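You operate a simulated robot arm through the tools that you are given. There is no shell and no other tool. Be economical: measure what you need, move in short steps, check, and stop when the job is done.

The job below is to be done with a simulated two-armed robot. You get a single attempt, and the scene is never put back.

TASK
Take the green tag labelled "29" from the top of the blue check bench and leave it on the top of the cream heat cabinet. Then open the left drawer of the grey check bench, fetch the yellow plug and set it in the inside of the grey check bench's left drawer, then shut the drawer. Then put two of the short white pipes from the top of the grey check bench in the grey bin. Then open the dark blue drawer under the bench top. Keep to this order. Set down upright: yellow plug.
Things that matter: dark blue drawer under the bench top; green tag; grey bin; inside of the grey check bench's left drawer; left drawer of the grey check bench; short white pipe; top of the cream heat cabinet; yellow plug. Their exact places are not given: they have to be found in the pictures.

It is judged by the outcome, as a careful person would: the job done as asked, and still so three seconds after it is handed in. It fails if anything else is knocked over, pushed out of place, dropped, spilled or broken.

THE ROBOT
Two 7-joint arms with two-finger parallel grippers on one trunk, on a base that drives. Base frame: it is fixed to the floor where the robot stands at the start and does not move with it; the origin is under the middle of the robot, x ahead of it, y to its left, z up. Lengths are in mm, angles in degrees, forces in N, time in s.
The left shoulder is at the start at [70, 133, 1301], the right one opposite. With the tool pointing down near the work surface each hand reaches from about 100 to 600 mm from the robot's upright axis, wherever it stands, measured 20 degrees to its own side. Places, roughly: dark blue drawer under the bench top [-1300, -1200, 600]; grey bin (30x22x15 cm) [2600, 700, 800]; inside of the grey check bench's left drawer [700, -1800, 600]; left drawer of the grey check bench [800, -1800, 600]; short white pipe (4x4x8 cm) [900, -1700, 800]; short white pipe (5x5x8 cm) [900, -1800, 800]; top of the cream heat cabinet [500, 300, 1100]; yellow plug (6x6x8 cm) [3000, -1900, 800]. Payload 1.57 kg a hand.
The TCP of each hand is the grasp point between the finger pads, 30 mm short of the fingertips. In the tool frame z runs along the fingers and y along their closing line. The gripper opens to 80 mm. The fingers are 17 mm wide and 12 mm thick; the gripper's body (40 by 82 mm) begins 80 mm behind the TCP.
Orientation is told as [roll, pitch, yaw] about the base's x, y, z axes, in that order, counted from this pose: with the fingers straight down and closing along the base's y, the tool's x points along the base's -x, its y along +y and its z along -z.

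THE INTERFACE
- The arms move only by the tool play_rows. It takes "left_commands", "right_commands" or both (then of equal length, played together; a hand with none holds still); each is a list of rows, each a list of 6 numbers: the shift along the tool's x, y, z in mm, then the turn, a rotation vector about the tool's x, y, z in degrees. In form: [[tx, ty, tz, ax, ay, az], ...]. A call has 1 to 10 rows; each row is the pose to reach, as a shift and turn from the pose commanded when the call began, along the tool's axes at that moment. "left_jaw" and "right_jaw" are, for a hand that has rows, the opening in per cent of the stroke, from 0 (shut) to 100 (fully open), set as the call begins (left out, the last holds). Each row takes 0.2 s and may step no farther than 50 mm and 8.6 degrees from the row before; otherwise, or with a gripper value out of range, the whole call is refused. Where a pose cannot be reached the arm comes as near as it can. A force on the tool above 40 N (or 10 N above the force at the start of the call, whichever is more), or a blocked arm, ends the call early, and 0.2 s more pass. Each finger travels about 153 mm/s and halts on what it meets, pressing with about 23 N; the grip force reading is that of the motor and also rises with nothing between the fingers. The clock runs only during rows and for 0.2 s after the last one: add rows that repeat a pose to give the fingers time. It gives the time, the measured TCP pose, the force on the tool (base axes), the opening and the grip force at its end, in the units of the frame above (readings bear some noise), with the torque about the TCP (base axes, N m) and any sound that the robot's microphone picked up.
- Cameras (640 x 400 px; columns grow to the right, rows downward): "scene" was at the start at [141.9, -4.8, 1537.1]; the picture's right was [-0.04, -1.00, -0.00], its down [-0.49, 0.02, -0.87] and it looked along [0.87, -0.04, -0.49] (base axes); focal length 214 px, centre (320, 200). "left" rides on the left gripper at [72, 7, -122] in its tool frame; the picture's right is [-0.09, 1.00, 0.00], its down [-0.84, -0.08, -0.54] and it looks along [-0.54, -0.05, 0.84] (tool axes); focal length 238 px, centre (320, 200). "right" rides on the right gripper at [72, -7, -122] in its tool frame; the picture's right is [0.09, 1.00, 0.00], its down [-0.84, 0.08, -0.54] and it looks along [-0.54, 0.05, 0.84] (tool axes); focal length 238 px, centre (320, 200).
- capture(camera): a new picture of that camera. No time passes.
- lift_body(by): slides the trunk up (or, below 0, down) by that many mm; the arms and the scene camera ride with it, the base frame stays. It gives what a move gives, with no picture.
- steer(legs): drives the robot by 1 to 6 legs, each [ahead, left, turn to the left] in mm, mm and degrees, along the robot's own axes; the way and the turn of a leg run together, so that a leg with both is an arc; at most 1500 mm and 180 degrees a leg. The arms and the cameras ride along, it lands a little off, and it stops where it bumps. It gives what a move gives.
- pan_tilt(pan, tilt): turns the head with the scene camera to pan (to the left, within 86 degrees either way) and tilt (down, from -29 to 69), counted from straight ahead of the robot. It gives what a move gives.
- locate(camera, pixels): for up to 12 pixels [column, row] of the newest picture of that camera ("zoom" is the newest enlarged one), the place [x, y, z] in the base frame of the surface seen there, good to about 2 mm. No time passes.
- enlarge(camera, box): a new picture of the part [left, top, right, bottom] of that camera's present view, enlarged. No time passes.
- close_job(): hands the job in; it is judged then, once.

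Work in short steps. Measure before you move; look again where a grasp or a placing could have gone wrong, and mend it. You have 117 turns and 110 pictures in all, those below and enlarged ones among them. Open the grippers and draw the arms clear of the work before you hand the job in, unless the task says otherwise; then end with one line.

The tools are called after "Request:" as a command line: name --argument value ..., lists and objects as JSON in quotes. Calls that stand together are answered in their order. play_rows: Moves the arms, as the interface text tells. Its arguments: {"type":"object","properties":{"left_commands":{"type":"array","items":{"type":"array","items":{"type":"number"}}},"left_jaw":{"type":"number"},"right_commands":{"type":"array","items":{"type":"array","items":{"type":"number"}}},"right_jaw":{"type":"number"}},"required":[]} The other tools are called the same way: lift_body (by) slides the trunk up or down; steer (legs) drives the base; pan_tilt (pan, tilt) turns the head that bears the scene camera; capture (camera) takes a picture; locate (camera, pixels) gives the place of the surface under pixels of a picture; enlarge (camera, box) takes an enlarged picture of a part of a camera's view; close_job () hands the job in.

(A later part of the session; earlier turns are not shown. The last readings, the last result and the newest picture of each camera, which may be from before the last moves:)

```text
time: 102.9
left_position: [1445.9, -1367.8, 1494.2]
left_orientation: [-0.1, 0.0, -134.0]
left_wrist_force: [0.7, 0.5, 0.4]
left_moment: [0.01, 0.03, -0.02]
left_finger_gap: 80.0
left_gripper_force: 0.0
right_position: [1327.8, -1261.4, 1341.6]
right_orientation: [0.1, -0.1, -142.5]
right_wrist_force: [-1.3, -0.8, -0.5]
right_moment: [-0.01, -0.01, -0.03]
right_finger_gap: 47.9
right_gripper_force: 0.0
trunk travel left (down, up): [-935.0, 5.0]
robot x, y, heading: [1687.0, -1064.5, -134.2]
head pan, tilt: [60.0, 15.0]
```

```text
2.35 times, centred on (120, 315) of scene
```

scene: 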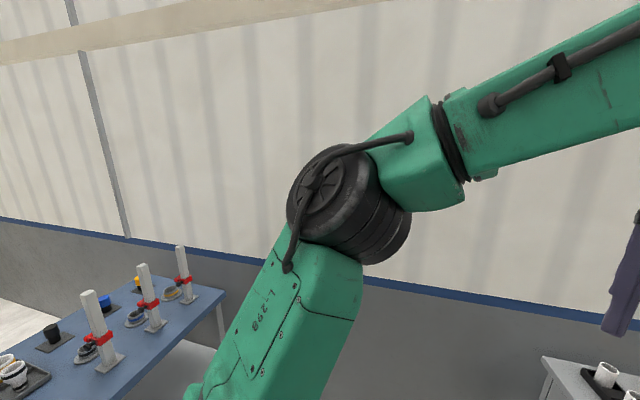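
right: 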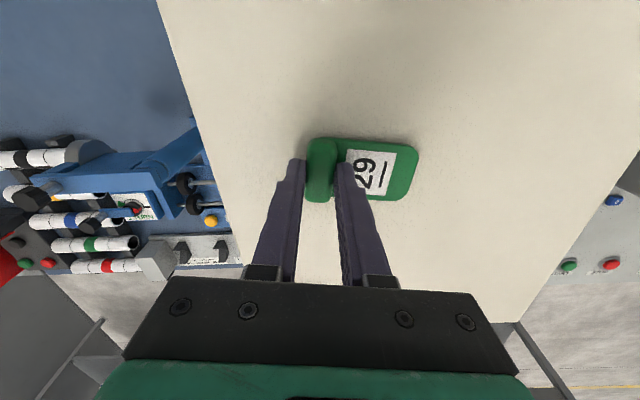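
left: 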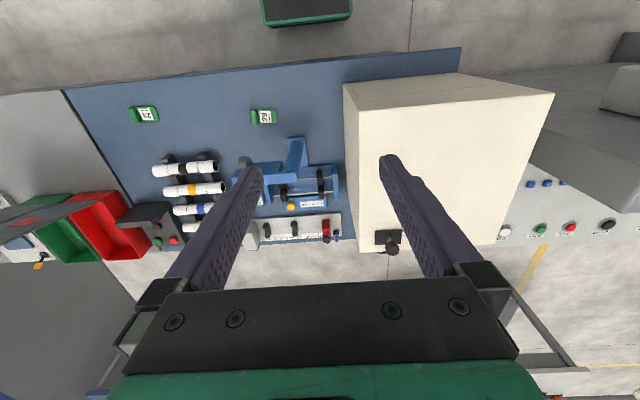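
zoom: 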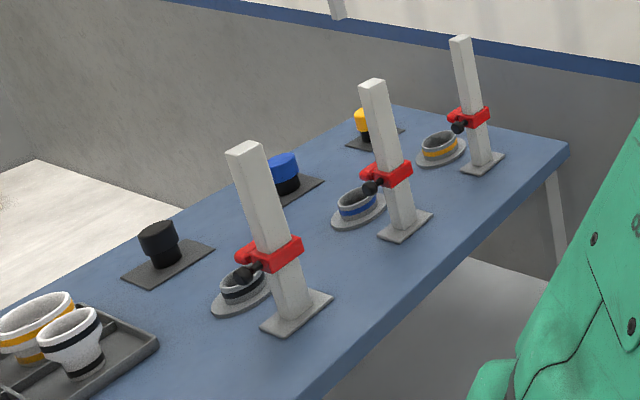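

The elbow stays within about 290 mm of the robot's axis, so the wall side is fine. I turn to face the drawer and stand at about (1640,-1560).

Request:
steer --legs '[[0, 0, -45.8], [48, 497, 0]]'

Request:
pan_tilt --pan 15 --tilt 35

Request:
play_rows --left_commands '[[-8, 12, 12, 4.948, -4.948, -4.948], [-16, 24, 24, 9.896, -9.896, -9.896], [-24, 36, 36, 14.844, -14.844, -14.844], [-32, 48, 48, 19.792, -19.792, -19.792], [-40, 60, 60, 24.74, -24.74, -24.74], [-48, 72, 72, 29.688, -29.688, -29.688], [-56, 84, 84, 34.636, -34.636, -34.636], [-64, 96, 96, 39.584, -39.584, -39.584], [-72, 108, 108, 44.532, -44.532, -44.532], [-80, 120, 120, 49.48, -49.48, -49.48]]' --left_jaw 60

```text
time: 107.9
left_position: [1260.4, -1606.3, 1494.3]
left_orientation: [0.1, 0.0, -178.9]
left_wrist_force: [-0.8, 1.4, -1.2]
left_moment: [0.01, -0.01, 0.02]
left_finger_gap: 80.2
left_gripper_force: 0.0
right_position: [1252.6, -1447.4, 1341.2]
right_orientation: [0.0, 0.0, 172.6]
right_wrist_force: [-0.2, -0.1, -0.7]
right_moment: [-0.02, 0.03, -0.01]
right_finger_gap: 47.9
right_gripper_force: 0.2
trunk travel left (down, up): [-935.0, 5.0]
robot x, y, heading: [1647.3, -1567.7, -178.9]
head pan, tilt: [60.0, 15.0]
```

```text
time: 109.0
left_position: [1260.8, -1609.5, 1495.5]
left_orientation: [0.1, 0.1, -179.1]
left_wrist_force: [-0.5, 0.4, -0.7]
left_moment: [0.0, 0.01, -0.02]
left_finger_gap: 79.9
left_gripper_force: 0.1
right_position: [1253.9, -1451.2, 1341.4]
right_orientation: [0.0, 0.0, 172.5]
right_wrist_force: [-1.1, 0.2, -0.5]
right_moment: [0.0, 0.01, 0.0]
right_finger_gap: 48.2
right_gripper_force: 0.0
trunk travel left (down, up): [-935.0, 5.0]
robot x, y, heading: [1643.8, -1568.2, -179.1]
head pan, tilt: [15.0, 35.0]
```

```text
time: 111.2
left_position: [1197.0, -1705.9, 1397.8]
left_orientation: [-52.5, -18.9, -126.6]
left_wrist_force: [0.4, -0.5, -0.6]
left_moment: [0.01, -0.01, 0.02]
left_finger_gap: 48.1
left_gripper_force: 0.0
left hand out of reach, approached as far as the arm can: row 9, 10
right_position: [1253.1, -1450.5, 1341.5]
right_orientation: [0.1, 0.0, 172.6]
right_wrist_force: [0.8, 0.1, -0.3]
right_moment: [0.02, 0.01, 0.01]
right_finger_gap: 48.2
right_gripper_force: 0.1
trunk travel left (down, up): [-935.0, 5.0]
robot x, y, heading: [1649.5, -1563.7, -179.0]
head pan, tilt: [15.0, 35.0]
```

The wrist stopped at 69° of the 120° turn, probably because the hand is too high. I lower the hand 300 mm in its present orientation.

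Request:
play_rows --left_commands '[[14, 32.1, 24.7, 0, 0, 0], [27.9, 64.3, 49.5, 0, 0, 0], [41.9, 96.4, 74.2, 0, 0, 0], [55.8, 128.5, 98.9, 0, 0, 0], [69.8, 160.6, 123.6, 0, 0, 0], [83.7, 192.8, 148.4, 0, 0, 0], [97.7, 224.9, 173.1, 0, 0, 0]]'

Request:
play_rows --left_commands '[[0, 0, 0, 4.948, -4.948, -4.948], [0, 0, 0, 9.896, -9.896, -9.896], [0, 0, 0, 14.844, -14.844, -14.844], [0, 0, 0, 19.792, -19.792, -19.792], [0, 0, 0, 24.74, -24.74, -24.74], [0, 0, 0, 29.688, -29.688, -29.688]]'

Request:
capture --camera "scene"

```text
time: 112.8
left_position: [1195.9, -1707.6, 1094.7]
left_orientation: [-52.3, -18.7, -126.7]
left_wrist_force: [-0.7, 0.0, -0.2]
left_moment: [0.03, 0.02, -0.01]
left_finger_gap: 47.7
left_gripper_force: 0.1
left hand out of reach, approached as far as the arm can: row 1, 2, 3, 4, 5
right_position: [1250.4, -1454.7, 1340.3]
right_orientation: [-0.1, 0.2, 172.5]
right_wrist_force: [0.8, -0.1, 0.6]
right_moment: [0.06, -0.04, 0.01]
right_finger_gap: 48.1
right_gripper_force: 0.1
trunk travel left (down, up): [-935.0, 5.0]
robot x, y, heading: [1648.4, -1562.5, -178.9]
head pan, tilt: [15.0, 35.0]
```

```text
time: 114.2
left_position: [1196.6, -1711.5, 1100.7]
left_orientation: [-87.2, -8.6, -96.3]
left_wrist_force: [0.2, 1.1, -0.1]
left_moment: [-0.01, 0.01, 0.05]
left_finger_gap: 48.0
left_gripper_force: 0.0
left hand out of reach, approached as far as the arm can: row 5, 6
right_position: [1252.1, -1446.3, 1339.3]
right_orientation: [0.2, 0.0, 172.6]
right_wrist_force: [0.0, 0.1, -0.2]
right_moment: [-0.04, -0.04, -0.02]
right_finger_gap: 47.7
right_gripper_force: 0.0
trunk travel left (down, up): [-935.0, 5.0]
robot x, y, heading: [1648.3, -1564.7, -179.0]
head pan, tilt: [15.0, 35.0]
```

```text
80 pictures are left
```

scene: 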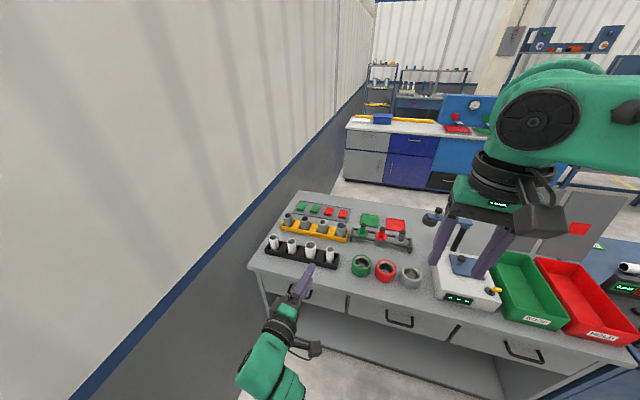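

The fingers now point forward with jaws nearly vertical (≈9° tilt), good enough. I lower the trunk 405 mm and look.

Request:
lift_body --by -405

Request:
capture --camera "left"

Request:
capture --camera "scene"

```text
refused: -405 is not a number from -400 to 400
```

```text
79 pictures are left
```

left: 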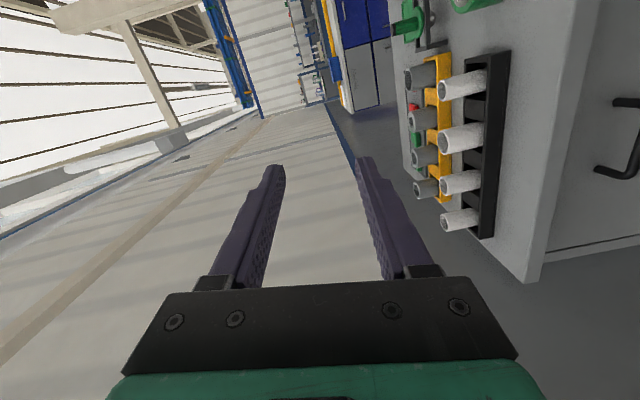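

```text
78 pictures are left
```

scene: 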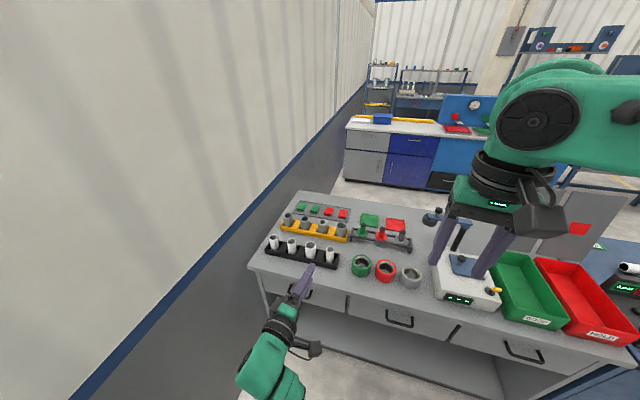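

Limit is 400 per call; I lower 400 and look from the hand.

Request:
lift_body --by -400

Request:
capture --camera "left"

Request:
capture --camera "scene"

```text
time: 118.1
left_position: [1199.1, -1711.5, 697.3]
left_orientation: [-86.8, -8.2, -96.7]
left_wrist_force: [0.2, 0.1, 0.6]
left_moment: [0.02, 0.02, 0.02]
left_finger_gap: 47.9
left_gripper_force: 0.0
right_position: [1254.1, -1450.4, 940.3]
right_orientation: [-0.1, 0.1, 172.6]
right_wrist_force: [0.5, -0.5, -1.0]
right_moment: [-0.01, 0.0, -0.02]
right_finger_gap: 47.9
right_gripper_force: 0.2
trunk travel left (down, up): [-535.0, 405.0]
robot x, y, heading: [1646.9, -1564.8, -179.0]
head pan, tilt: [15.0, 35.0]
```

```text
77 pictures are left
```

left: 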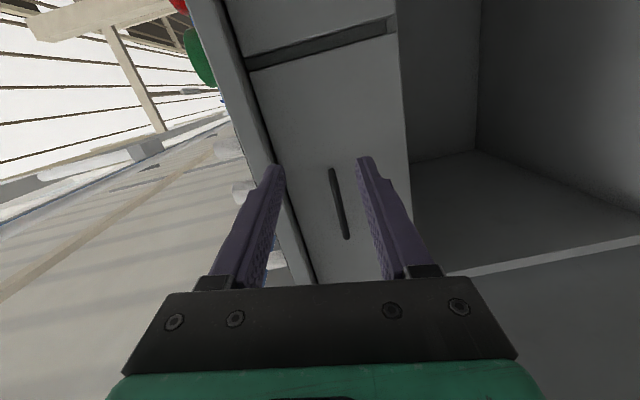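

```text
76 pictures are left
```

scene: 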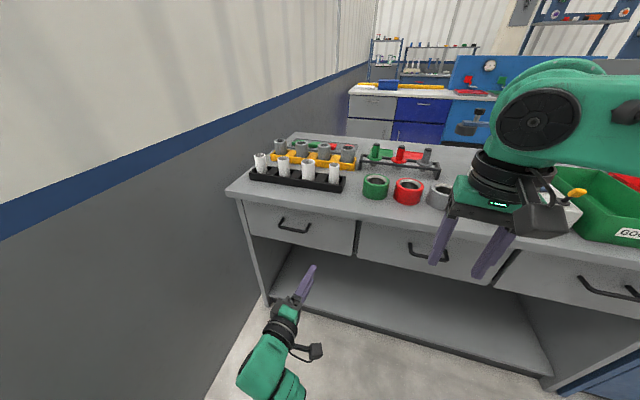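

I measure the handle bar from both cameras.

Request:
locate --camera "left" --pixels '[[333, 172], [338, 195], [343, 218], [348, 236]]'

Request:
locate --camera "scene" --pixels '[[281, 227], [292, 230], [303, 232], [310, 226], [280, 218], [247, 215], [354, 235], [250, 245], [340, 250]]'

```text
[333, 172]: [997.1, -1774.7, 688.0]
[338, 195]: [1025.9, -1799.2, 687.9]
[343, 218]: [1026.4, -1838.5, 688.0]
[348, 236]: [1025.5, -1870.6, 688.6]
```

```text
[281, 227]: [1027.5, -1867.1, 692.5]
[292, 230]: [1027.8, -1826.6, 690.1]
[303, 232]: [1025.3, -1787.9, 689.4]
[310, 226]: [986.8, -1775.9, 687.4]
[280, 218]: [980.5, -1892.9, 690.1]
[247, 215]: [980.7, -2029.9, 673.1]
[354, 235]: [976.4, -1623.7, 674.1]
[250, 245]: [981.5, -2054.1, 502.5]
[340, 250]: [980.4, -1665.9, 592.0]
```

Bar centre (1025,-1822,689). I align the hand sideways and in height, using a small arm shift and a 60 mm base shift to the left.

Request:
play_rows --left_commands '[[-21.6, 6.9, -2.2, 0, 0, 0], [-43.2, 13.8, -4.3, 0, 0, 0], [-43.2, 13.8, -4.3, 0, 0, 0]]'

Request:
steer --legs '[[0, 60, 0]]'

Request:
capture --camera "left"

```text
time: 118.9
left_position: [1197.6, -1754.9, 691.7]
left_orientation: [-87.4, -2.5, -92.9]
left_wrist_force: [0.0, 0.8, -0.1]
left_moment: [0.0, -0.01, -0.02]
left_finger_gap: 48.3
left_gripper_force: 0.0
right_position: [1253.8, -1450.6, 941.0]
right_orientation: [0.0, 0.0, 172.5]
right_wrist_force: [0.4, 0.6, -0.6]
right_moment: [-0.01, 0.0, 0.01]
right_finger_gap: 47.9
right_gripper_force: 0.1
trunk travel left (down, up): [-535.0, 405.0]
robot x, y, heading: [1648.7, -1565.8, -179.2]
head pan, tilt: [15.0, 35.0]
```

```text
time: 119.8
left_position: [1199.4, -1814.9, 689.9]
left_orientation: [-87.2, -2.5, -92.9]
left_wrist_force: [-0.1, 0.4, 0.1]
left_moment: [0.02, 0.03, 0.0]
left_finger_gap: 48.2
left_gripper_force: 0.0
right_position: [1254.4, -1512.4, 942.0]
right_orientation: [-0.1, 0.0, 172.5]
right_wrist_force: [-0.6, -0.7, -0.4]
right_moment: [0.05, 0.03, 0.03]
right_finger_gap: 48.0
right_gripper_force: 0.1
trunk travel left (down, up): [-535.0, 405.0]
robot x, y, heading: [1647.0, -1621.4, -179.2]
head pan, tilt: [15.0, 35.0]
```

```text
75 pictures are left
```

left: 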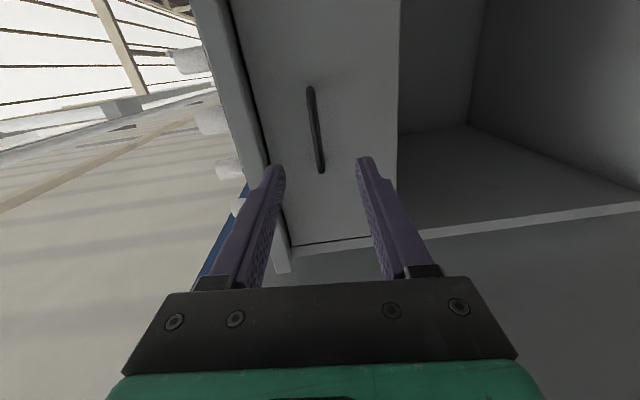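

Aligned, jaws almost exactly vertical. I drive forward 171 mm so that the fingers straddle the bar.

Request:
steer --legs '[[171, 0, 0]]'

Request:
capture --camera "left"

```text
time: 121.3
left_position: [1027.9, -1818.1, 691.1]
left_orientation: [-87.2, -2.6, -93.0]
left_wrist_force: [-0.7, 0.3, 0.1]
left_moment: [0.02, 0.02, -0.02]
left_finger_gap: 47.9
left_gripper_force: 0.1
right_position: [1083.2, -1514.3, 940.1]
right_orientation: [0.0, 0.0, 172.6]
right_wrist_force: [0.1, 0.0, -0.6]
right_moment: [0.0, 0.0, -0.01]
right_finger_gap: 48.0
right_gripper_force: 0.1
trunk travel left (down, up): [-535.0, 405.0]
robot x, y, heading: [1477.5, -1624.4, -178.8]
head pan, tilt: [15.0, 35.0]
```

```text
74 pictures are left
```

left: 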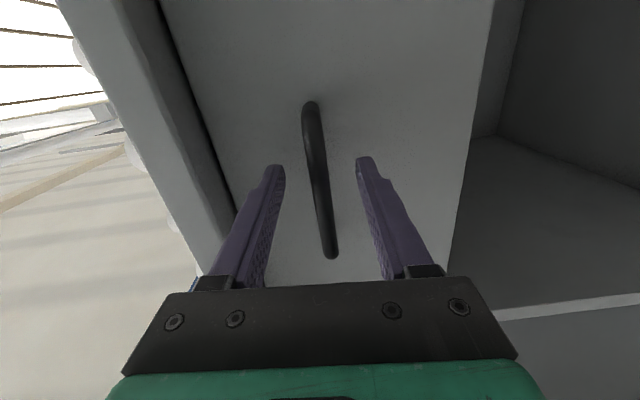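

The bar lies between the fingers. I close on it.

Request:
play_rows --left_commands '[[0, 0, 0, 0, 0, 0], [0, 0, 0, 0, 0, 0], [0, 0, 0, 0, 0, 0]]' --left_jaw 0

Request:
capture --camera "left"

```text
time: 122.1
left_position: [1028.2, -1818.0, 690.8]
left_orientation: [-87.1, -2.4, -92.9]
left_wrist_force: [-0.2, 0.4, -2.8]
left_moment: [0.53, -0.03, 0.18]
left_finger_gap: 12.4
left_gripper_force: 29.7
right_position: [1083.2, -1514.0, 940.4]
right_orientation: [0.0, -0.1, 172.5]
right_wrist_force: [-0.8, 0.3, 0.1]
right_moment: [0.01, 0.03, -0.02]
right_finger_gap: 47.9
right_gripper_force: 0.0
trunk travel left (down, up): [-535.0, 405.0]
robot x, y, heading: [1475.0, -1629.4, -179.1]
head pan, tilt: [15.0, 35.0]
```

```text
73 pictures are left
```

left: 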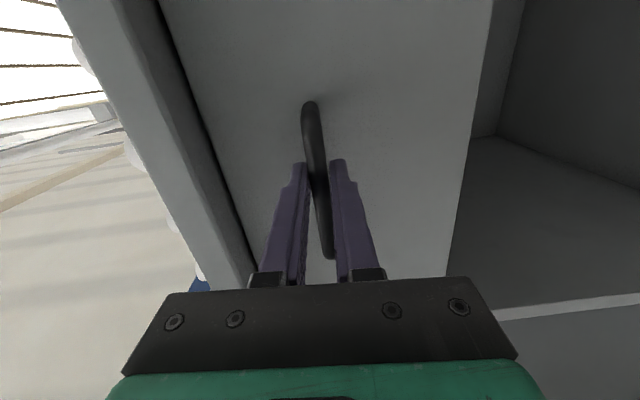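

The bar is gripped (gap 12.4). I pull by driving back 150 mm and check.

Request:
steer --legs '[[-150, 0, 0]]'

Request:
capture --camera "scene"

```text
time: 123.5
left_position: [1176.4, -1818.9, 690.3]
left_orientation: [-87.2, -2.4, -92.8]
left_wrist_force: [1.0, -18.9, -3.8]
left_moment: [0.47, 0.01, 0.58]
left_finger_gap: 12.5
left_gripper_force: 29.2
right_position: [1231.9, -1514.3, 940.4]
right_orientation: [-0.1, -0.1, 172.5]
right_wrist_force: [0.1, -0.1, -0.1]
right_moment: [0.01, 0.02, -0.02]
right_finger_gap: 48.2
right_gripper_force: 0.1
trunk travel left (down, up): [-535.0, 405.0]
robot x, y, heading: [1628.8, -1625.3, -179.0]
head pan, tilt: [15.0, 35.0]
```

```text
72 pictures are left
```

scene: 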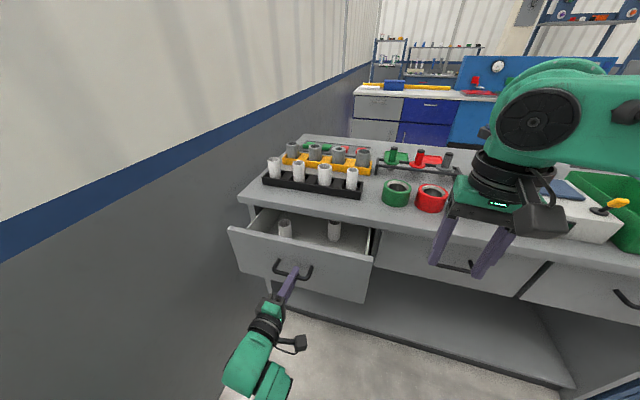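

The drawer slides and holds two more pipes inside. I pull another 110 mm.

Request:
steer --legs '[[-110, 0, 0]]'

Request:
capture --camera "scene"

```text
time: 124.7
left_position: [1287.0, -1817.1, 690.7]
left_orientation: [-87.2, -2.4, -92.6]
left_wrist_force: [0.0, -19.9, -1.3]
left_moment: [0.51, -0.01, 0.44]
left_finger_gap: 12.4
left_gripper_force: 29.6
right_position: [1341.7, -1511.8, 941.8]
right_orientation: [-0.2, 0.0, 172.4]
right_wrist_force: [0.3, 0.1, 0.9]
right_moment: [0.01, 0.02, -0.01]
right_finger_gap: 47.8
right_gripper_force: 0.0
trunk travel left (down, up): [-535.0, 405.0]
robot x, y, heading: [1736.1, -1624.5, -179.1]
head pan, tilt: [15.0, 35.0]
```

```text
71 pictures are left
```

scene: 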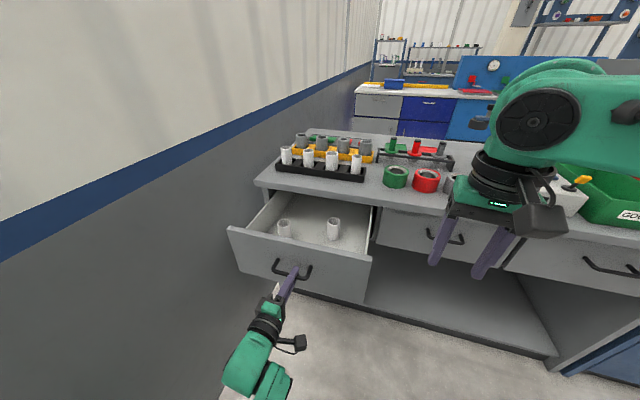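

The drawer is 260 mm open. I measure its inside, then release the handle and back off 120 mm.

Request:
locate --camera "scene" --pixels '[[285, 222], [333, 220], [300, 230], [350, 245], [310, 215], [350, 215], [255, 230], [372, 262], [300, 242], [275, 235], [310, 225], [358, 235]]'

Request:
enlarge --camera "scene" --box '[220, 180, 390, 310]'

Request:
play_rows --left_commands '[[0, 0, 0, 0, 0, 0], [0, 0, 0, 0, 0, 0], [0, 0, 0, 0, 0, 0]]' --left_jaw 60

Request:
steer --legs '[[-130, 0, 0]]'

```text
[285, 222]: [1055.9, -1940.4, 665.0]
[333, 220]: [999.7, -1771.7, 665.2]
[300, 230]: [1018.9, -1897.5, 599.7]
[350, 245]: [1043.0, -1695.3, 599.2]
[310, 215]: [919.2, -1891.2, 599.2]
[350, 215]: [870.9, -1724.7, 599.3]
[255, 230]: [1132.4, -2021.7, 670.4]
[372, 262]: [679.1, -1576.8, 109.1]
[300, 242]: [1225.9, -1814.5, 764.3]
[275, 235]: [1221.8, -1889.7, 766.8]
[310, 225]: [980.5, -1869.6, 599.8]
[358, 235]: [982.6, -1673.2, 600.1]
```

```text
3.08 times, centred on (305, 245) of scene
```

zoom: 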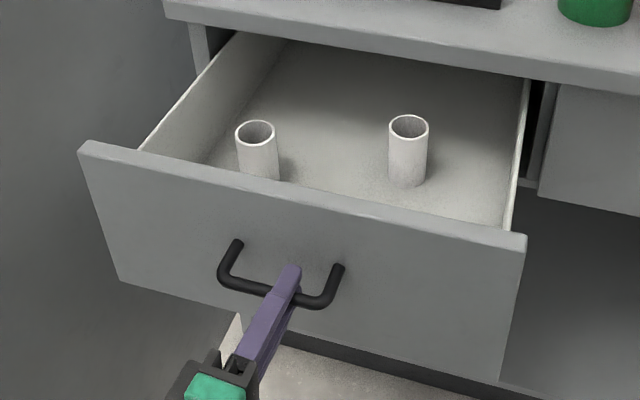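

```text
time: 125.5
left_position: [1287.3, -1815.0, 691.3]
left_orientation: [-87.3, -2.6, -92.7]
left_wrist_force: [0.6, 0.7, 0.8]
left_moment: [0.02, -0.02, -0.02]
left_finger_gap: 48.3
left_gripper_force: 0.1
right_position: [1341.2, -1509.5, 940.5]
right_orientation: [0.1, 0.0, 172.5]
right_wrist_force: [-0.1, 0.5, -0.2]
right_moment: [0.01, -0.04, 0.02]
right_finger_gap: 47.9
right_gripper_force: 0.1
trunk travel left (down, up): [-535.0, 405.0]
robot x, y, heading: [1737.4, -1623.8, -178.9]
head pan, tilt: [15.0, 35.0]
```

```text
time: 126.8
left_position: [1417.4, -1813.4, 690.5]
left_orientation: [-87.3, -2.6, -92.9]
left_wrist_force: [0.1, 0.8, 0.6]
left_moment: [0.01, -0.04, 0.0]
left_finger_gap: 47.9
left_gripper_force: 0.1
right_position: [1472.1, -1506.4, 940.3]
right_orientation: [0.1, 0.0, 172.4]
right_wrist_force: [1.1, -0.1, 0.2]
right_moment: [0.03, 0.02, -0.02]
right_finger_gap: 47.9
right_gripper_force: 0.1
trunk travel left (down, up): [-535.0, 405.0]
robot x, y, heading: [1864.6, -1622.8, -179.2]
head pan, tilt: [15.0, 35.0]
```

The drawer floor is z≈600, front top z≈766, with two pipes inside. I raise the trunk, move away from the wall and turn to face the table with the yellow plug.

Request:
lift_body --by 400

Request:
steer --legs '[[100, -600, 0], [0, 0, 179]]'

Request:
pan_tilt --pan -15 --tilt 20

Request:
capture --camera "scene"

```text
time: 130.6
left_position: [1416.8, -1812.1, 1090.7]
left_orientation: [-87.3, -2.6, -92.9]
left_wrist_force: [0.0, -0.2, -0.4]
left_moment: [0.0, 0.0, -0.04]
left_finger_gap: 47.8
left_gripper_force: 0.1
right_position: [1471.9, -1506.6, 1340.3]
right_orientation: [0.0, 0.0, 172.4]
right_wrist_force: [0.1, 0.1, 0.1]
right_moment: [0.02, -0.02, -0.03]
right_finger_gap: 47.8
right_gripper_force: 0.0
trunk travel left (down, up): [-935.0, 5.0]
robot x, y, heading: [1867.0, -1620.4, -179.2]
head pan, tilt: [15.0, 35.0]
```

```text
time: 141.3
left_position: [2209.2, -840.7, 1091.7]
left_orientation: [-87.2, -2.7, 86.0]
left_wrist_force: [0.3, 0.4, 0.6]
left_moment: [0.0, 0.0, 0.03]
left_finger_gap: 47.8
left_gripper_force: 0.2
right_position: [2147.9, -1145.1, 1339.1]
right_orientation: [-0.1, 0.0, -8.8]
right_wrist_force: [0.1, 0.3, 0.0]
right_moment: [0.0, 0.04, -0.01]
right_finger_gap: 47.8
right_gripper_force: 0.0
trunk travel left (down, up): [-935.0, 5.0]
robot x, y, heading: [1757.6, -1027.3, -0.1]
head pan, tilt: [15.0, 35.0]
```

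```text
time: 142.3
left_position: [2208.9, -840.8, 1089.7]
left_orientation: [-87.3, -2.6, 86.1]
left_wrist_force: [0.1, -0.1, 0.4]
left_moment: [0.0, 0.0, -0.01]
left_finger_gap: 48.1
left_gripper_force: 0.2
right_position: [2147.8, -1145.7, 1340.2]
right_orientation: [0.0, 0.0, -8.7]
right_wrist_force: [-0.4, 0.0, -0.8]
right_moment: [-0.01, 0.01, 0.02]
right_finger_gap: 48.0
right_gripper_force: 0.0
trunk travel left (down, up): [-935.0, 5.0]
robot x, y, heading: [1758.5, -1021.7, -0.1]
head pan, tilt: [-15.0, 20.0]
```

```text
69 pictures are left
```

scene: 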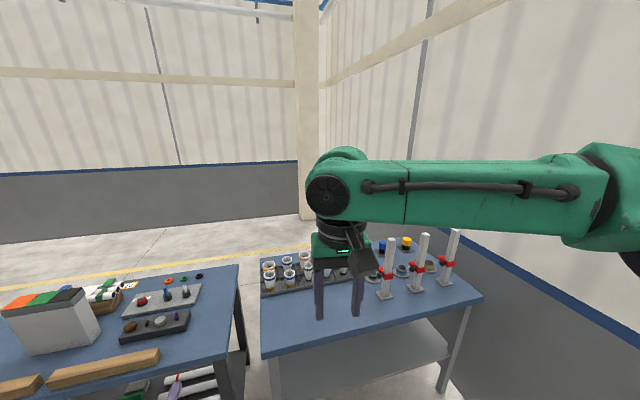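

I see the third table with floor behind it. I measure the table's edges, the gap to the blue table and the plug's place.

Request:
locate --camera "scene" --pixels '[[236, 268], [232, 355], [263, 258], [265, 345], [480, 298], [405, 245], [407, 240], [300, 250], [260, 210], [80, 200], [448, 280], [418, 265]]'

Request:
enlarge --camera "scene" --box '[340, 225, 490, 315]'

```text
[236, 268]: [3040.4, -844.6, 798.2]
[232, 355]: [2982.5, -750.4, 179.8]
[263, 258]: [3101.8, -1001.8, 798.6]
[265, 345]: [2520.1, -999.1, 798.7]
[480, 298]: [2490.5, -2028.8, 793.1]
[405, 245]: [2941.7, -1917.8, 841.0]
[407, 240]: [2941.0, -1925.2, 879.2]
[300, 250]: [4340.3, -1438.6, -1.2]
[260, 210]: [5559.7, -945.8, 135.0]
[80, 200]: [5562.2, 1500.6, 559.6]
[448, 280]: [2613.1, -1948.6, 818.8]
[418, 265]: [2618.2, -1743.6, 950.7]
```

```text
4.27 times, centred on (415, 270) of scene
```

zoom: 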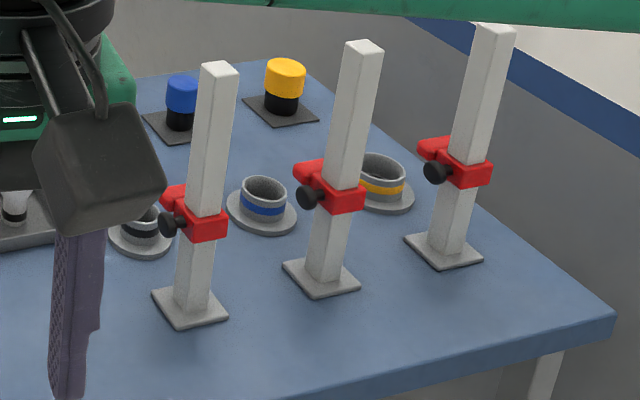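

The table is 620 deep and the plug near its back edge, so I should approach from behind. I look left for a gap between the tables.

Request:
pan_tilt --pan 35 --tilt 22

Request:
capture --camera "scene"

```text
time: 143.4
left_position: [2209.9, -840.6, 1090.9]
left_orientation: [-87.2, -2.6, 86.1]
left_wrist_force: [-0.7, 0.6, -0.4]
left_moment: [-0.01, -0.04, -0.01]
left_finger_gap: 48.0
left_gripper_force: 0.0
right_position: [2147.9, -1145.2, 1340.5]
right_orientation: [-0.1, 0.1, -8.7]
right_wrist_force: [0.0, 0.9, 0.7]
right_moment: [0.0, -0.03, 0.01]
right_finger_gap: 47.9
right_gripper_force: 0.1
trunk travel left (down, up): [-935.0, 5.0]
robot x, y, heading: [1760.7, -1022.8, -0.1]
head pan, tilt: [35.0, 22.0]
```

```text
67 pictures are left
```

scene: 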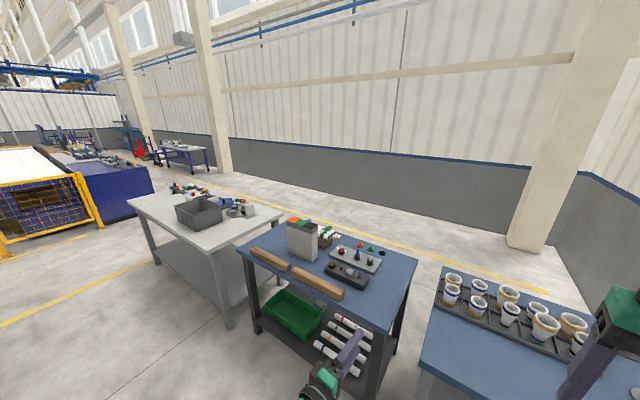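

Request:
locate --camera "scene" --pixels '[[284, 213], [227, 325], [240, 250], [300, 222], [132, 200], [160, 262], [152, 190], [100, 222], [415, 262], [530, 240], [240, 185], [420, 225]]'

```text
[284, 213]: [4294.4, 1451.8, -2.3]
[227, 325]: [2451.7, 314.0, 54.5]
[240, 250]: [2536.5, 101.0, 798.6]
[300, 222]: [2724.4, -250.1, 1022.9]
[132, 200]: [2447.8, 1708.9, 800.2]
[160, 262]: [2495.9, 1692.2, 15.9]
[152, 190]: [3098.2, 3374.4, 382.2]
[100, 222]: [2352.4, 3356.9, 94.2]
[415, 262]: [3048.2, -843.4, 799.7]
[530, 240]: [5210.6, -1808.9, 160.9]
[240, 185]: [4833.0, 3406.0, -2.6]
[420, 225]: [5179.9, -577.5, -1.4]
```

Those gaps (≈150–200 mm) are too narrow; the way round the grey table's far end (y≈2500) is clear. I take that route at a safe distance.

Request:
steer --legs '[[0, 1500, 0], [0, 1500, 0], [0, 600, 0], [1500, 0, 0], [650, 0, 0]]'

Request:
pan_tilt --pan -40 --tilt 22

Request:
capture --camera "scene"

```text
time: 171.0
left_position: [4348.8, 2732.2, 1092.2]
left_orientation: [-87.3, -2.6, 85.8]
left_wrist_force: [-0.1, 0.6, -0.8]
left_moment: [0.0, -0.02, -0.04]
left_finger_gap: 47.9
left_gripper_force: 0.0
right_position: [4284.3, 2427.2, 1340.8]
right_orientation: [-0.1, -0.2, -8.9]
right_wrist_force: [-0.7, 0.5, -0.6]
right_moment: [-0.02, 0.04, 0.01]
right_finger_gap: 48.2
right_gripper_force: 0.1
trunk travel left (down, up): [-935.0, 5.0]
robot x, y, heading: [3896.3, 2552.4, -0.4]
head pan, tilt: [35.0, 22.0]
```

```text
time: 172.5
left_position: [4349.7, 2731.1, 1090.4]
left_orientation: [-87.2, -2.6, 85.8]
left_wrist_force: [0.3, -1.1, -0.1]
left_moment: [0.02, -0.01, -0.01]
left_finger_gap: 47.7
left_gripper_force: 0.1
right_position: [4288.4, 2426.6, 1340.4]
right_orientation: [0.0, 0.1, -8.9]
right_wrist_force: [0.2, -0.1, 0.2]
right_moment: [-0.01, 0.0, -0.02]
right_finger_gap: 47.9
right_gripper_force: 0.0
trunk travel left (down, up): [-935.0, 5.0]
robot x, y, heading: [3896.1, 2552.0, -0.5]
head pan, tilt: [-40.0, 22.0]
```

```text
66 pictures are left
```

scene: 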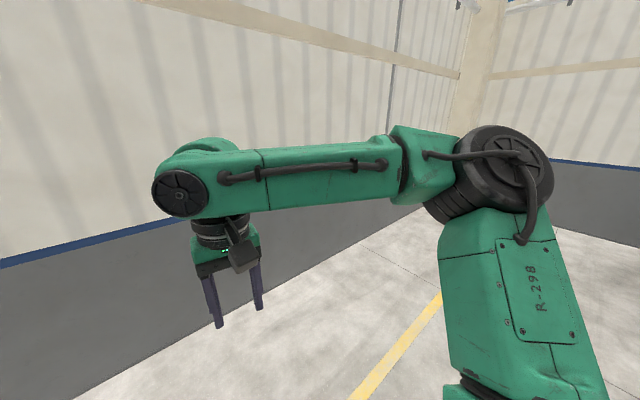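

Floor is free. Since both the plug and the drawer are handiest for the left hand (facing -x), I turn the left hand back to fingers-down here.

Request:
play_rows --left_commands '[[0, 0, 0, -4.786, 4.707, 4.707], [0, 0, 0, -9.57, 9.41, 9.41], [0, 0, 0, -14.36, 14.12, 14.12], [0, 0, 0, -19.14, 18.83, 18.83], [0, 0, 0, -23.93, 23.54, 23.54], [0, 0, 0, -28.71, 28.24, 28.24], [0, 0, 0, -33.5, 32.95, 32.95]]' --left_jaw 100

Request:
play_rows --left_commands '[[0, 0, 0, -4.786, 4.707, 4.707], [0, 0, 0, -9.57, 9.41, 9.41], [0, 0, 0, -14.36, 14.12, 14.12], [0, 0, 0, -19.14, 18.83, 18.83], [0, 0, 0, -23.93, 23.54, 23.54], [0, 0, 0, -28.71, 28.24, 28.24], [0, 0, 0, -33.5, 32.95, 32.95]]'

Request:
steer --legs '[[0, -1500, 0], [0, -1500, 0], [0, -700, 0], [0, 0, -179.5]]'

Request:
pan_tilt --pan 20 --tilt 25

Request:
capture --camera "scene"

```text
time: 174.1
left_position: [4349.5, 2732.3, 1091.4]
left_orientation: [-42.8, -19.2, 41.9]
left_wrist_force: [0.0, 0.2, 0.5]
left_moment: [0.03, -0.04, -0.01]
left_finger_gap: 80.1
left_gripper_force: 0.0
right_position: [4286.9, 2428.3, 1340.8]
right_orientation: [0.1, 0.0, -9.0]
right_wrist_force: [0.4, -0.6, -0.2]
right_moment: [-0.01, 0.02, -0.01]
right_finger_gap: 48.1
right_gripper_force: 0.1
trunk travel left (down, up): [-935.0, 5.0]
robot x, y, heading: [3898.8, 2549.1, -0.2]
head pan, tilt: [-40.0, 22.0]
```

```text
time: 175.7
left_position: [4350.3, 2730.2, 1091.2]
left_orientation: [0.1, 0.1, -0.6]
left_wrist_force: [0.6, -0.7, 1.2]
left_moment: [0.04, 0.03, -0.02]
left_finger_gap: 79.9
left_gripper_force: 0.0
right_position: [4288.0, 2426.4, 1340.1]
right_orientation: [0.1, 0.0, -9.0]
right_wrist_force: [-0.6, 0.0, -1.1]
right_moment: [0.01, 0.04, 0.03]
right_finger_gap: 48.3
right_gripper_force: 0.0
trunk travel left (down, up): [-935.0, 5.0]
robot x, y, heading: [3896.0, 2550.1, -0.4]
head pan, tilt: [-40.0, 22.0]
```

```text
time: 201.0
left_position: [3485.9, -1374.1, 1090.6]
left_orientation: [0.0, 0.0, -177.3]
left_wrist_force: [0.0, -0.8, 0.5]
left_moment: [0.0, 0.04, 0.0]
left_finger_gap: 79.9
left_gripper_force: 0.2
right_position: [3531.2, -1068.4, 1340.2]
right_orientation: [0.0, 0.0, 174.3]
right_wrist_force: [0.7, 0.5, 0.0]
right_moment: [0.01, -0.02, -0.01]
right_finger_gap: 48.1
right_gripper_force: 0.1
trunk travel left (down, up): [-935.0, 5.0]
robot x, y, heading: [3930.0, -1167.8, -177.3]
head pan, tilt: [-40.0, 22.0]
```

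```text
time: 202.3
left_position: [3486.8, -1374.8, 1090.5]
left_orientation: [-0.1, 0.1, -177.1]
left_wrist_force: [0.5, 0.3, -1.1]
left_moment: [0.02, 0.0, -0.01]
left_finger_gap: 80.0
left_gripper_force: 0.1
right_position: [3531.4, -1066.7, 1339.8]
right_orientation: [0.0, 0.0, 174.3]
right_wrist_force: [0.7, 0.3, -1.0]
right_moment: [-0.01, 0.0, -0.01]
right_finger_gap: 47.7
right_gripper_force: 0.0
trunk travel left (down, up): [-935.0, 5.0]
robot x, y, heading: [3926.6, -1171.8, -177.1]
head pan, tilt: [20.0, 25.0]
```

```text
65 pictures are left
```

scene: 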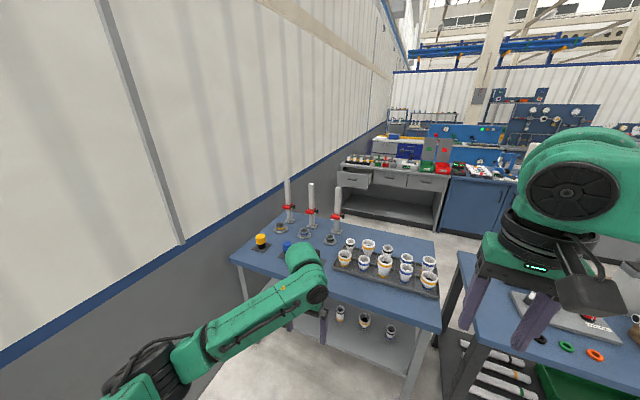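

Yellow plug at (261,240). I measure it and its surroundings closely.

Request:
enlarge --camera "scene" --box '[225, 170, 355, 270]'

Request:
locate --camera "scene" --pixels '[[261, 235], [261, 240], [257, 238], [265, 238], [261, 246], [287, 242], [235, 258], [290, 182], [311, 186]]'

```text
4.00 times, centred on (290, 220) of scene
```

zoom: 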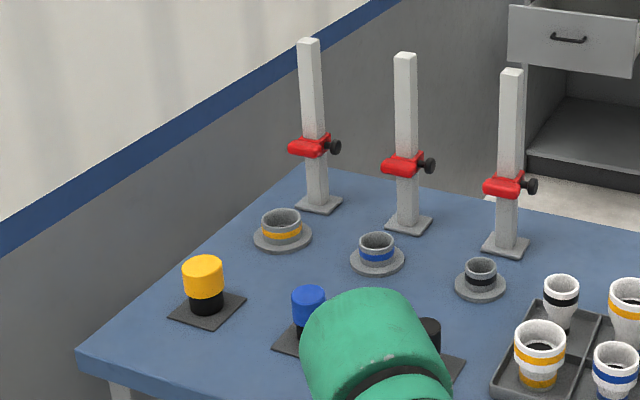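

```text
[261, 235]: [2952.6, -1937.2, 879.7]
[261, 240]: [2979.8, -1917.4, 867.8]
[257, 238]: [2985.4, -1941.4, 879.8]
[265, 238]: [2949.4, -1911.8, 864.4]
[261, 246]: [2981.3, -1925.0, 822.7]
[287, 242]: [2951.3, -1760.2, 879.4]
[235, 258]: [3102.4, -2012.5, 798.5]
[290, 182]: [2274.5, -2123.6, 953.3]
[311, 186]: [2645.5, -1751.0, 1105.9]
```

I move the robot so the left hand comes near above the plug: square up, then shift left and forward.

Request:
steer --legs '[[0, 0, -2.9], [0, 560, 0], [440, 0, 0]]'

Request:
capture --camera "left"

Request:
capture --camera "scene"

```text
time: 208.1
left_position: [3037.0, -1901.0, 1092.5]
left_orientation: [0.0, -0.2, 179.5]
left_wrist_force: [0.0, 0.3, 0.3]
left_moment: [-0.01, 0.01, 0.01]
left_finger_gap: 80.1
left_gripper_force: 0.1
right_position: [3099.7, -1595.7, 1342.3]
right_orientation: [0.2, -0.1, 171.0]
right_wrist_force: [0.3, 0.3, -1.2]
right_moment: [-0.03, 0.0, -0.02]
right_finger_gap: 48.0
right_gripper_force: 0.0
trunk travel left (down, up): [-935.0, 5.0]
robot x, y, heading: [3489.3, -1721.5, 179.5]
head pan, tilt: [20.0, 25.0]
```

```text
63 pictures are left
```

left: 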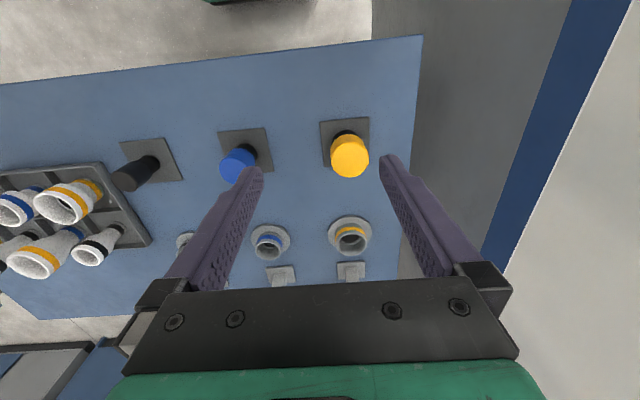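

```text
62 pictures are left
```

scene: 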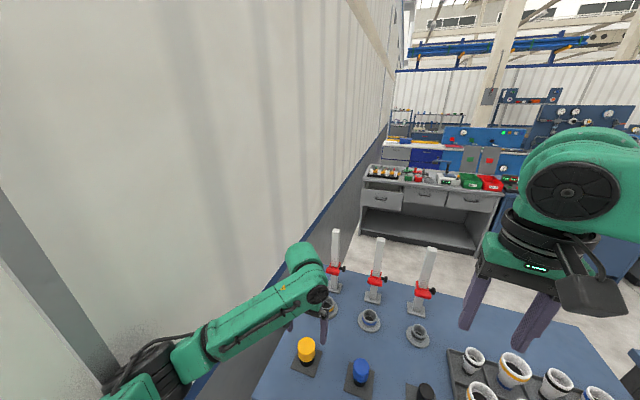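

I locate the yellow cap's outline in the hand camera.

Request:
locate --camera "left" --pixels '[[350, 158], [333, 158], [367, 158], [350, 141], [350, 175], [360, 125], [335, 125], [238, 165], [350, 230]]'

```text
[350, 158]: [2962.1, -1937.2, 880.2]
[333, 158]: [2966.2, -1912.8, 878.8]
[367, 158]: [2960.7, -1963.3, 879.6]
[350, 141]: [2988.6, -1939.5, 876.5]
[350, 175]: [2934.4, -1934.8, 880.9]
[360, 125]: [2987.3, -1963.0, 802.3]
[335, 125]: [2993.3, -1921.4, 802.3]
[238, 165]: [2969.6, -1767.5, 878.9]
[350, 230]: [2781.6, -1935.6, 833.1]
```

Cap centre ≈(2961,-1938), top z 880. I lower the trunk 150 mm and move the hand over the plug.

Request:
lift_body --by -150

Request:
play_rows --left_commands '[[-25, 12.5, 0, 0, 0, 0], [-50, 25, 0, 0, 0, 0], [-75.7, 37.7, 0, 0, 0, 0], [-75.7, 37.7, 0, 0, 0, 0]]'

Request:
capture --camera "left"

```text
time: 209.9
left_position: [3035.8, -1899.2, 940.4]
left_orientation: [0.0, 0.0, 179.5]
left_wrist_force: [0.7, -0.7, -0.9]
left_moment: [0.03, 0.01, 0.0]
left_finger_gap: 79.9
left_gripper_force: 0.1
right_position: [3097.9, -1595.5, 1190.7]
right_orientation: [0.0, 0.0, 171.0]
right_wrist_force: [-0.7, 0.0, 0.5]
right_moment: [-0.01, 0.01, 0.01]
right_finger_gap: 47.9
right_gripper_force: 0.1
trunk travel left (down, up): [-785.0, 155.0]
robot x, y, heading: [3486.4, -1722.7, 179.5]
head pan, tilt: [20.0, 25.0]
```

```text
time: 210.9
left_position: [2959.7, -1937.3, 940.8]
left_orientation: [0.0, -0.1, 179.4]
left_wrist_force: [0.1, 0.0, 0.1]
left_moment: [0.02, 0.0, -0.01]
left_finger_gap: 79.9
left_gripper_force: 0.1
right_position: [3097.5, -1596.7, 1190.1]
right_orientation: [0.0, 0.0, 171.0]
right_wrist_force: [0.0, 0.1, 0.9]
right_moment: [0.01, 0.02, 0.0]
right_finger_gap: 48.1
right_gripper_force: 0.0
trunk travel left (down, up): [-785.0, 155.0]
robot x, y, heading: [3489.2, -1721.1, 179.5]
head pan, tilt: [20.0, 25.0]
```

```text
61 pictures are left
```

left: 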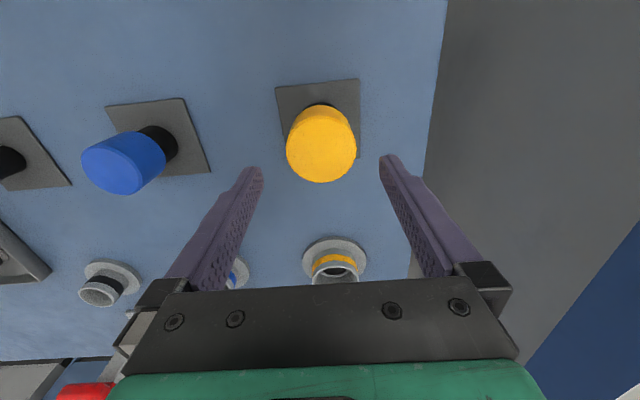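

Well centred sideways. I check the fore-aft centre from the cap's rim.

Request:
locate --camera "left" --pixels '[[289, 150], [354, 150], [321, 117], [321, 180], [320, 148]]'

```text
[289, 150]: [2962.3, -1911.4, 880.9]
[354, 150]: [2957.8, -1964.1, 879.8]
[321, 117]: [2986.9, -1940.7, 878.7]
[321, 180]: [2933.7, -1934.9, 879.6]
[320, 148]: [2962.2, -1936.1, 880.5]
```

Centre matches. I lower 82 mm and close.

Request:
play_rows --left_commands '[[0, 0, 40, 0, 0, 0], [0, 0, 70, 0, 0, 0], [0, 0, 82, 0, 0, 0], [0, 0, 82, 0, 0, 0]]'

Request:
play_rows --left_commands '[[0, 0, 0, 0, 0, 0], [0, 0, 0, 0, 0, 0], [0, 0, 0, 0, 0, 0]]' --left_jaw 0

Request:
capture --camera "left"

```text
time: 211.9
left_position: [2958.5, -1936.9, 858.6]
left_orientation: [0.0, 0.0, 179.5]
left_wrist_force: [0.0, 0.1, -0.8]
left_moment: [-0.02, 0.0, 0.04]
left_finger_gap: 79.9
left_gripper_force: 0.0
right_position: [3099.0, -1596.1, 1191.2]
right_orientation: [0.0, 0.0, 171.0]
right_wrist_force: [-0.7, 0.1, -0.2]
right_moment: [0.0, 0.01, -0.01]
right_finger_gap: 48.0
right_gripper_force: 0.0
trunk travel left (down, up): [-785.0, 155.0]
robot x, y, heading: [3488.2, -1722.6, 179.5]
head pan, tilt: [20.0, 25.0]
```

```text
time: 212.7
left_position: [2958.5, -1937.1, 858.5]
left_orientation: [0.0, 0.0, 179.5]
left_wrist_force: [-0.6, -0.7, -0.6]
left_moment: [0.0, 0.03, 0.02]
left_finger_gap: 55.7
left_gripper_force: 22.7
right_position: [3096.7, -1595.6, 1190.0]
right_orientation: [-0.1, 0.0, 171.0]
right_wrist_force: [-0.4, -0.1, 0.0]
right_moment: [-0.01, 0.02, -0.01]
right_finger_gap: 47.9
right_gripper_force: 0.1
trunk travel left (down, up): [-785.0, 155.0]
robot x, y, heading: [3490.3, -1717.8, 179.5]
head pan, tilt: [20.0, 25.0]
```

```text
60 pictures are left
```

left: 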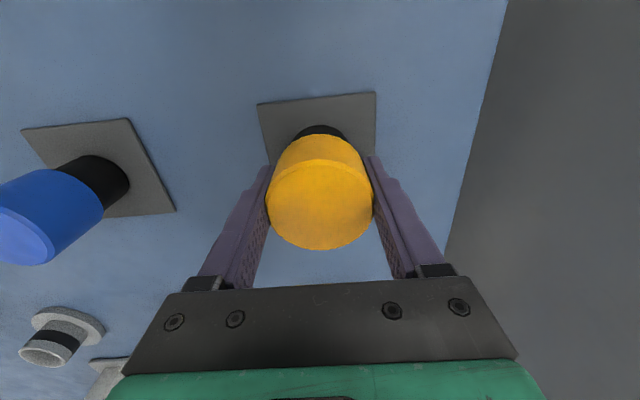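

Gripped at the cap (55.7 mm). I lift the plug clear, raise the trunk and back off from the table.

Request:
play_rows --left_commands '[[0, 0, -40, 0, 0, 0], [0, 0, -80, 0, 0, 0], [0, 0, -120, 0, 0, 0], [0, 0, -150, 0, 0, 0]]'

Request:
lift_body --by 150

Request:
steer --legs '[[-430, 0, 0], [0, -1500, 0], [0, -1500, 0], [0, -1260, 0]]'

Request:
capture --camera "left"

```text
time: 213.7
left_position: [2959.6, -1937.6, 1009.1]
left_orientation: [0.0, -0.1, 179.5]
left_wrist_force: [0.0, 0.2, -1.3]
left_moment: [0.0, 0.0, 0.02]
left_finger_gap: 55.8
left_gripper_force: 23.1
right_position: [3098.4, -1596.1, 1190.0]
right_orientation: [0.0, -0.1, 170.9]
right_wrist_force: [0.6, -0.7, -0.3]
right_moment: [0.0, 0.01, 0.01]
right_finger_gap: 48.0
right_gripper_force: 0.0
trunk travel left (down, up): [-785.0, 155.0]
robot x, y, heading: [3486.7, -1719.7, 179.3]
head pan, tilt: [20.0, 25.0]
```

```text
time: 215.4
left_position: [2958.9, -1936.8, 1158.7]
left_orientation: [0.0, 0.0, 179.5]
left_wrist_force: [0.9, -0.1, -2.0]
left_moment: [-0.01, 0.02, 0.03]
left_finger_gap: 55.6
left_gripper_force: 23.5
right_position: [3098.1, -1595.8, 1340.8]
right_orientation: [0.0, 0.1, 171.0]
right_wrist_force: [0.6, -0.1, 0.4]
right_moment: [0.0, 0.01, -0.01]
right_finger_gap: 48.0
right_gripper_force: 0.0
trunk travel left (down, up): [-935.0, 5.0]
robot x, y, heading: [3490.2, -1719.6, 179.8]
head pan, tilt: [20.0, 25.0]
```

```text
time: 238.1
left_position: [3421.9, 2328.0, 1158.3]
left_orientation: [-0.1, 0.1, 180.0]
left_wrist_force: [0.1, 0.8, -1.4]
left_moment: [-0.01, -0.02, 0.01]
left_finger_gap: 55.9
left_gripper_force: 22.7
right_position: [3557.3, 2670.1, 1340.6]
right_orientation: [0.0, 0.0, 171.5]
right_wrist_force: [-0.3, 0.3, -0.8]
right_moment: [0.02, -0.03, 0.01]
right_finger_gap: 48.4
right_gripper_force: 0.1
trunk travel left (down, up): [-935.0, 5.0]
robot x, y, heading: [3951.5, 2550.1, -179.7]
head pan, tilt: [20.0, 25.0]
```

```text
59 pictures are left
```

left: 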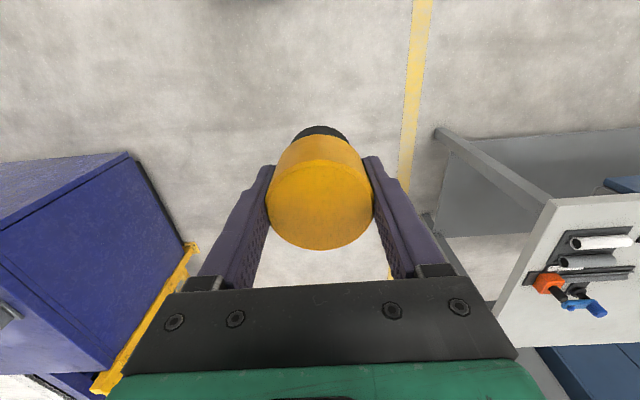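

Plug is held securely. I drive on to x≈1850 and down the aisle to y≈-1570.

Request:
steer --legs '[[1400, 0, 0], [700, 0, 0], [0, 1500, 0], [0, 1500, 0], [0, 1120, 0]]'

Request:
pan_tilt --pan 12 --tilt 35

Request:
capture --camera "scene"

```text
time: 268.0
left_position: [1305.9, -1803.6, 1159.5]
left_orientation: [0.2, 0.1, 179.9]
left_wrist_force: [-0.2, -0.3, -0.9]
left_moment: [-0.02, 0.02, -0.03]
left_finger_gap: 55.4
left_gripper_force: 23.2
right_position: [1441.8, -1461.1, 1340.2]
right_orientation: [0.1, 0.0, 171.3]
right_wrist_force: [0.5, -0.1, 0.2]
right_moment: [-0.02, -0.01, -0.04]
right_finger_gap: 48.0
right_gripper_force: 0.1
trunk travel left (down, up): [-935.0, 5.0]
robot x, y, heading: [1835.6, -1585.4, 180.2]
head pan, tilt: [20.0, 25.0]
```

```text
time: 268.8
left_position: [1306.1, -1804.0, 1158.7]
left_orientation: [0.1, 0.0, 179.8]
left_wrist_force: [0.2, -0.4, -2.4]
left_moment: [0.07, 0.01, 0.01]
left_finger_gap: 55.6
left_gripper_force: 23.2
right_position: [1442.2, -1461.9, 1339.9]
right_orientation: [0.1, 0.0, 171.3]
right_wrist_force: [-0.7, -0.1, -0.2]
right_moment: [0.0, 0.0, 0.04]
right_finger_gap: 47.9
right_gripper_force: 0.0
trunk travel left (down, up): [-935.0, 5.0]
robot x, y, heading: [1832.6, -1582.3, 180.1]
head pan, tilt: [12.0, 35.0]
```

```text
58 pictures are left
```

scene: 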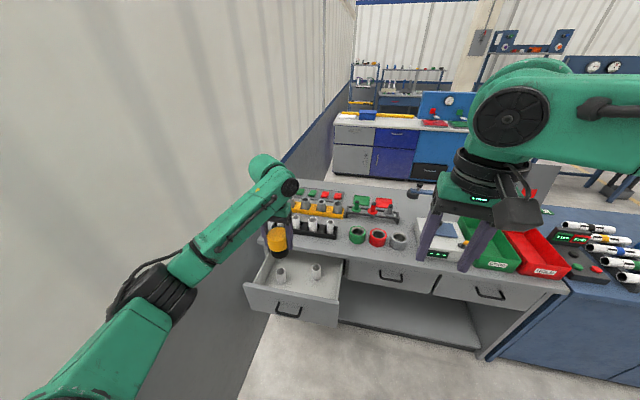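

The drawer is still open. I measure the pipes and walls inside from here.

Request:
enlarge --camera "scene" --box '[235, 220, 355, 330]'

Request:
locate --camera "scene" --pixels '[[281, 272], [281, 280], [317, 268], [317, 276], [250, 285], [335, 298], [290, 290], [300, 285], [310, 290], [330, 290], [290, 265], [340, 260]]'

```text
3.64 times, centred on (295, 275) of scene
```

zoom: 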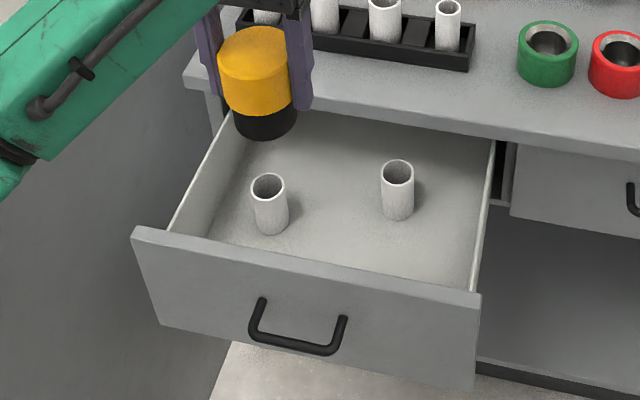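

```text
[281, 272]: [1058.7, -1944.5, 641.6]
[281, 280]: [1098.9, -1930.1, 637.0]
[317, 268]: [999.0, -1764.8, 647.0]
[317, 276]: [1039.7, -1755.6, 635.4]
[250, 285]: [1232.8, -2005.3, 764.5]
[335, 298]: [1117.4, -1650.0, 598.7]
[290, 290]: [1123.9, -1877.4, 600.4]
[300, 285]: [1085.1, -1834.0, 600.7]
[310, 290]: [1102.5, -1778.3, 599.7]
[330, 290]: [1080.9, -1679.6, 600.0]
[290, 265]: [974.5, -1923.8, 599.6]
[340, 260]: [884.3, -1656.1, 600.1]
```

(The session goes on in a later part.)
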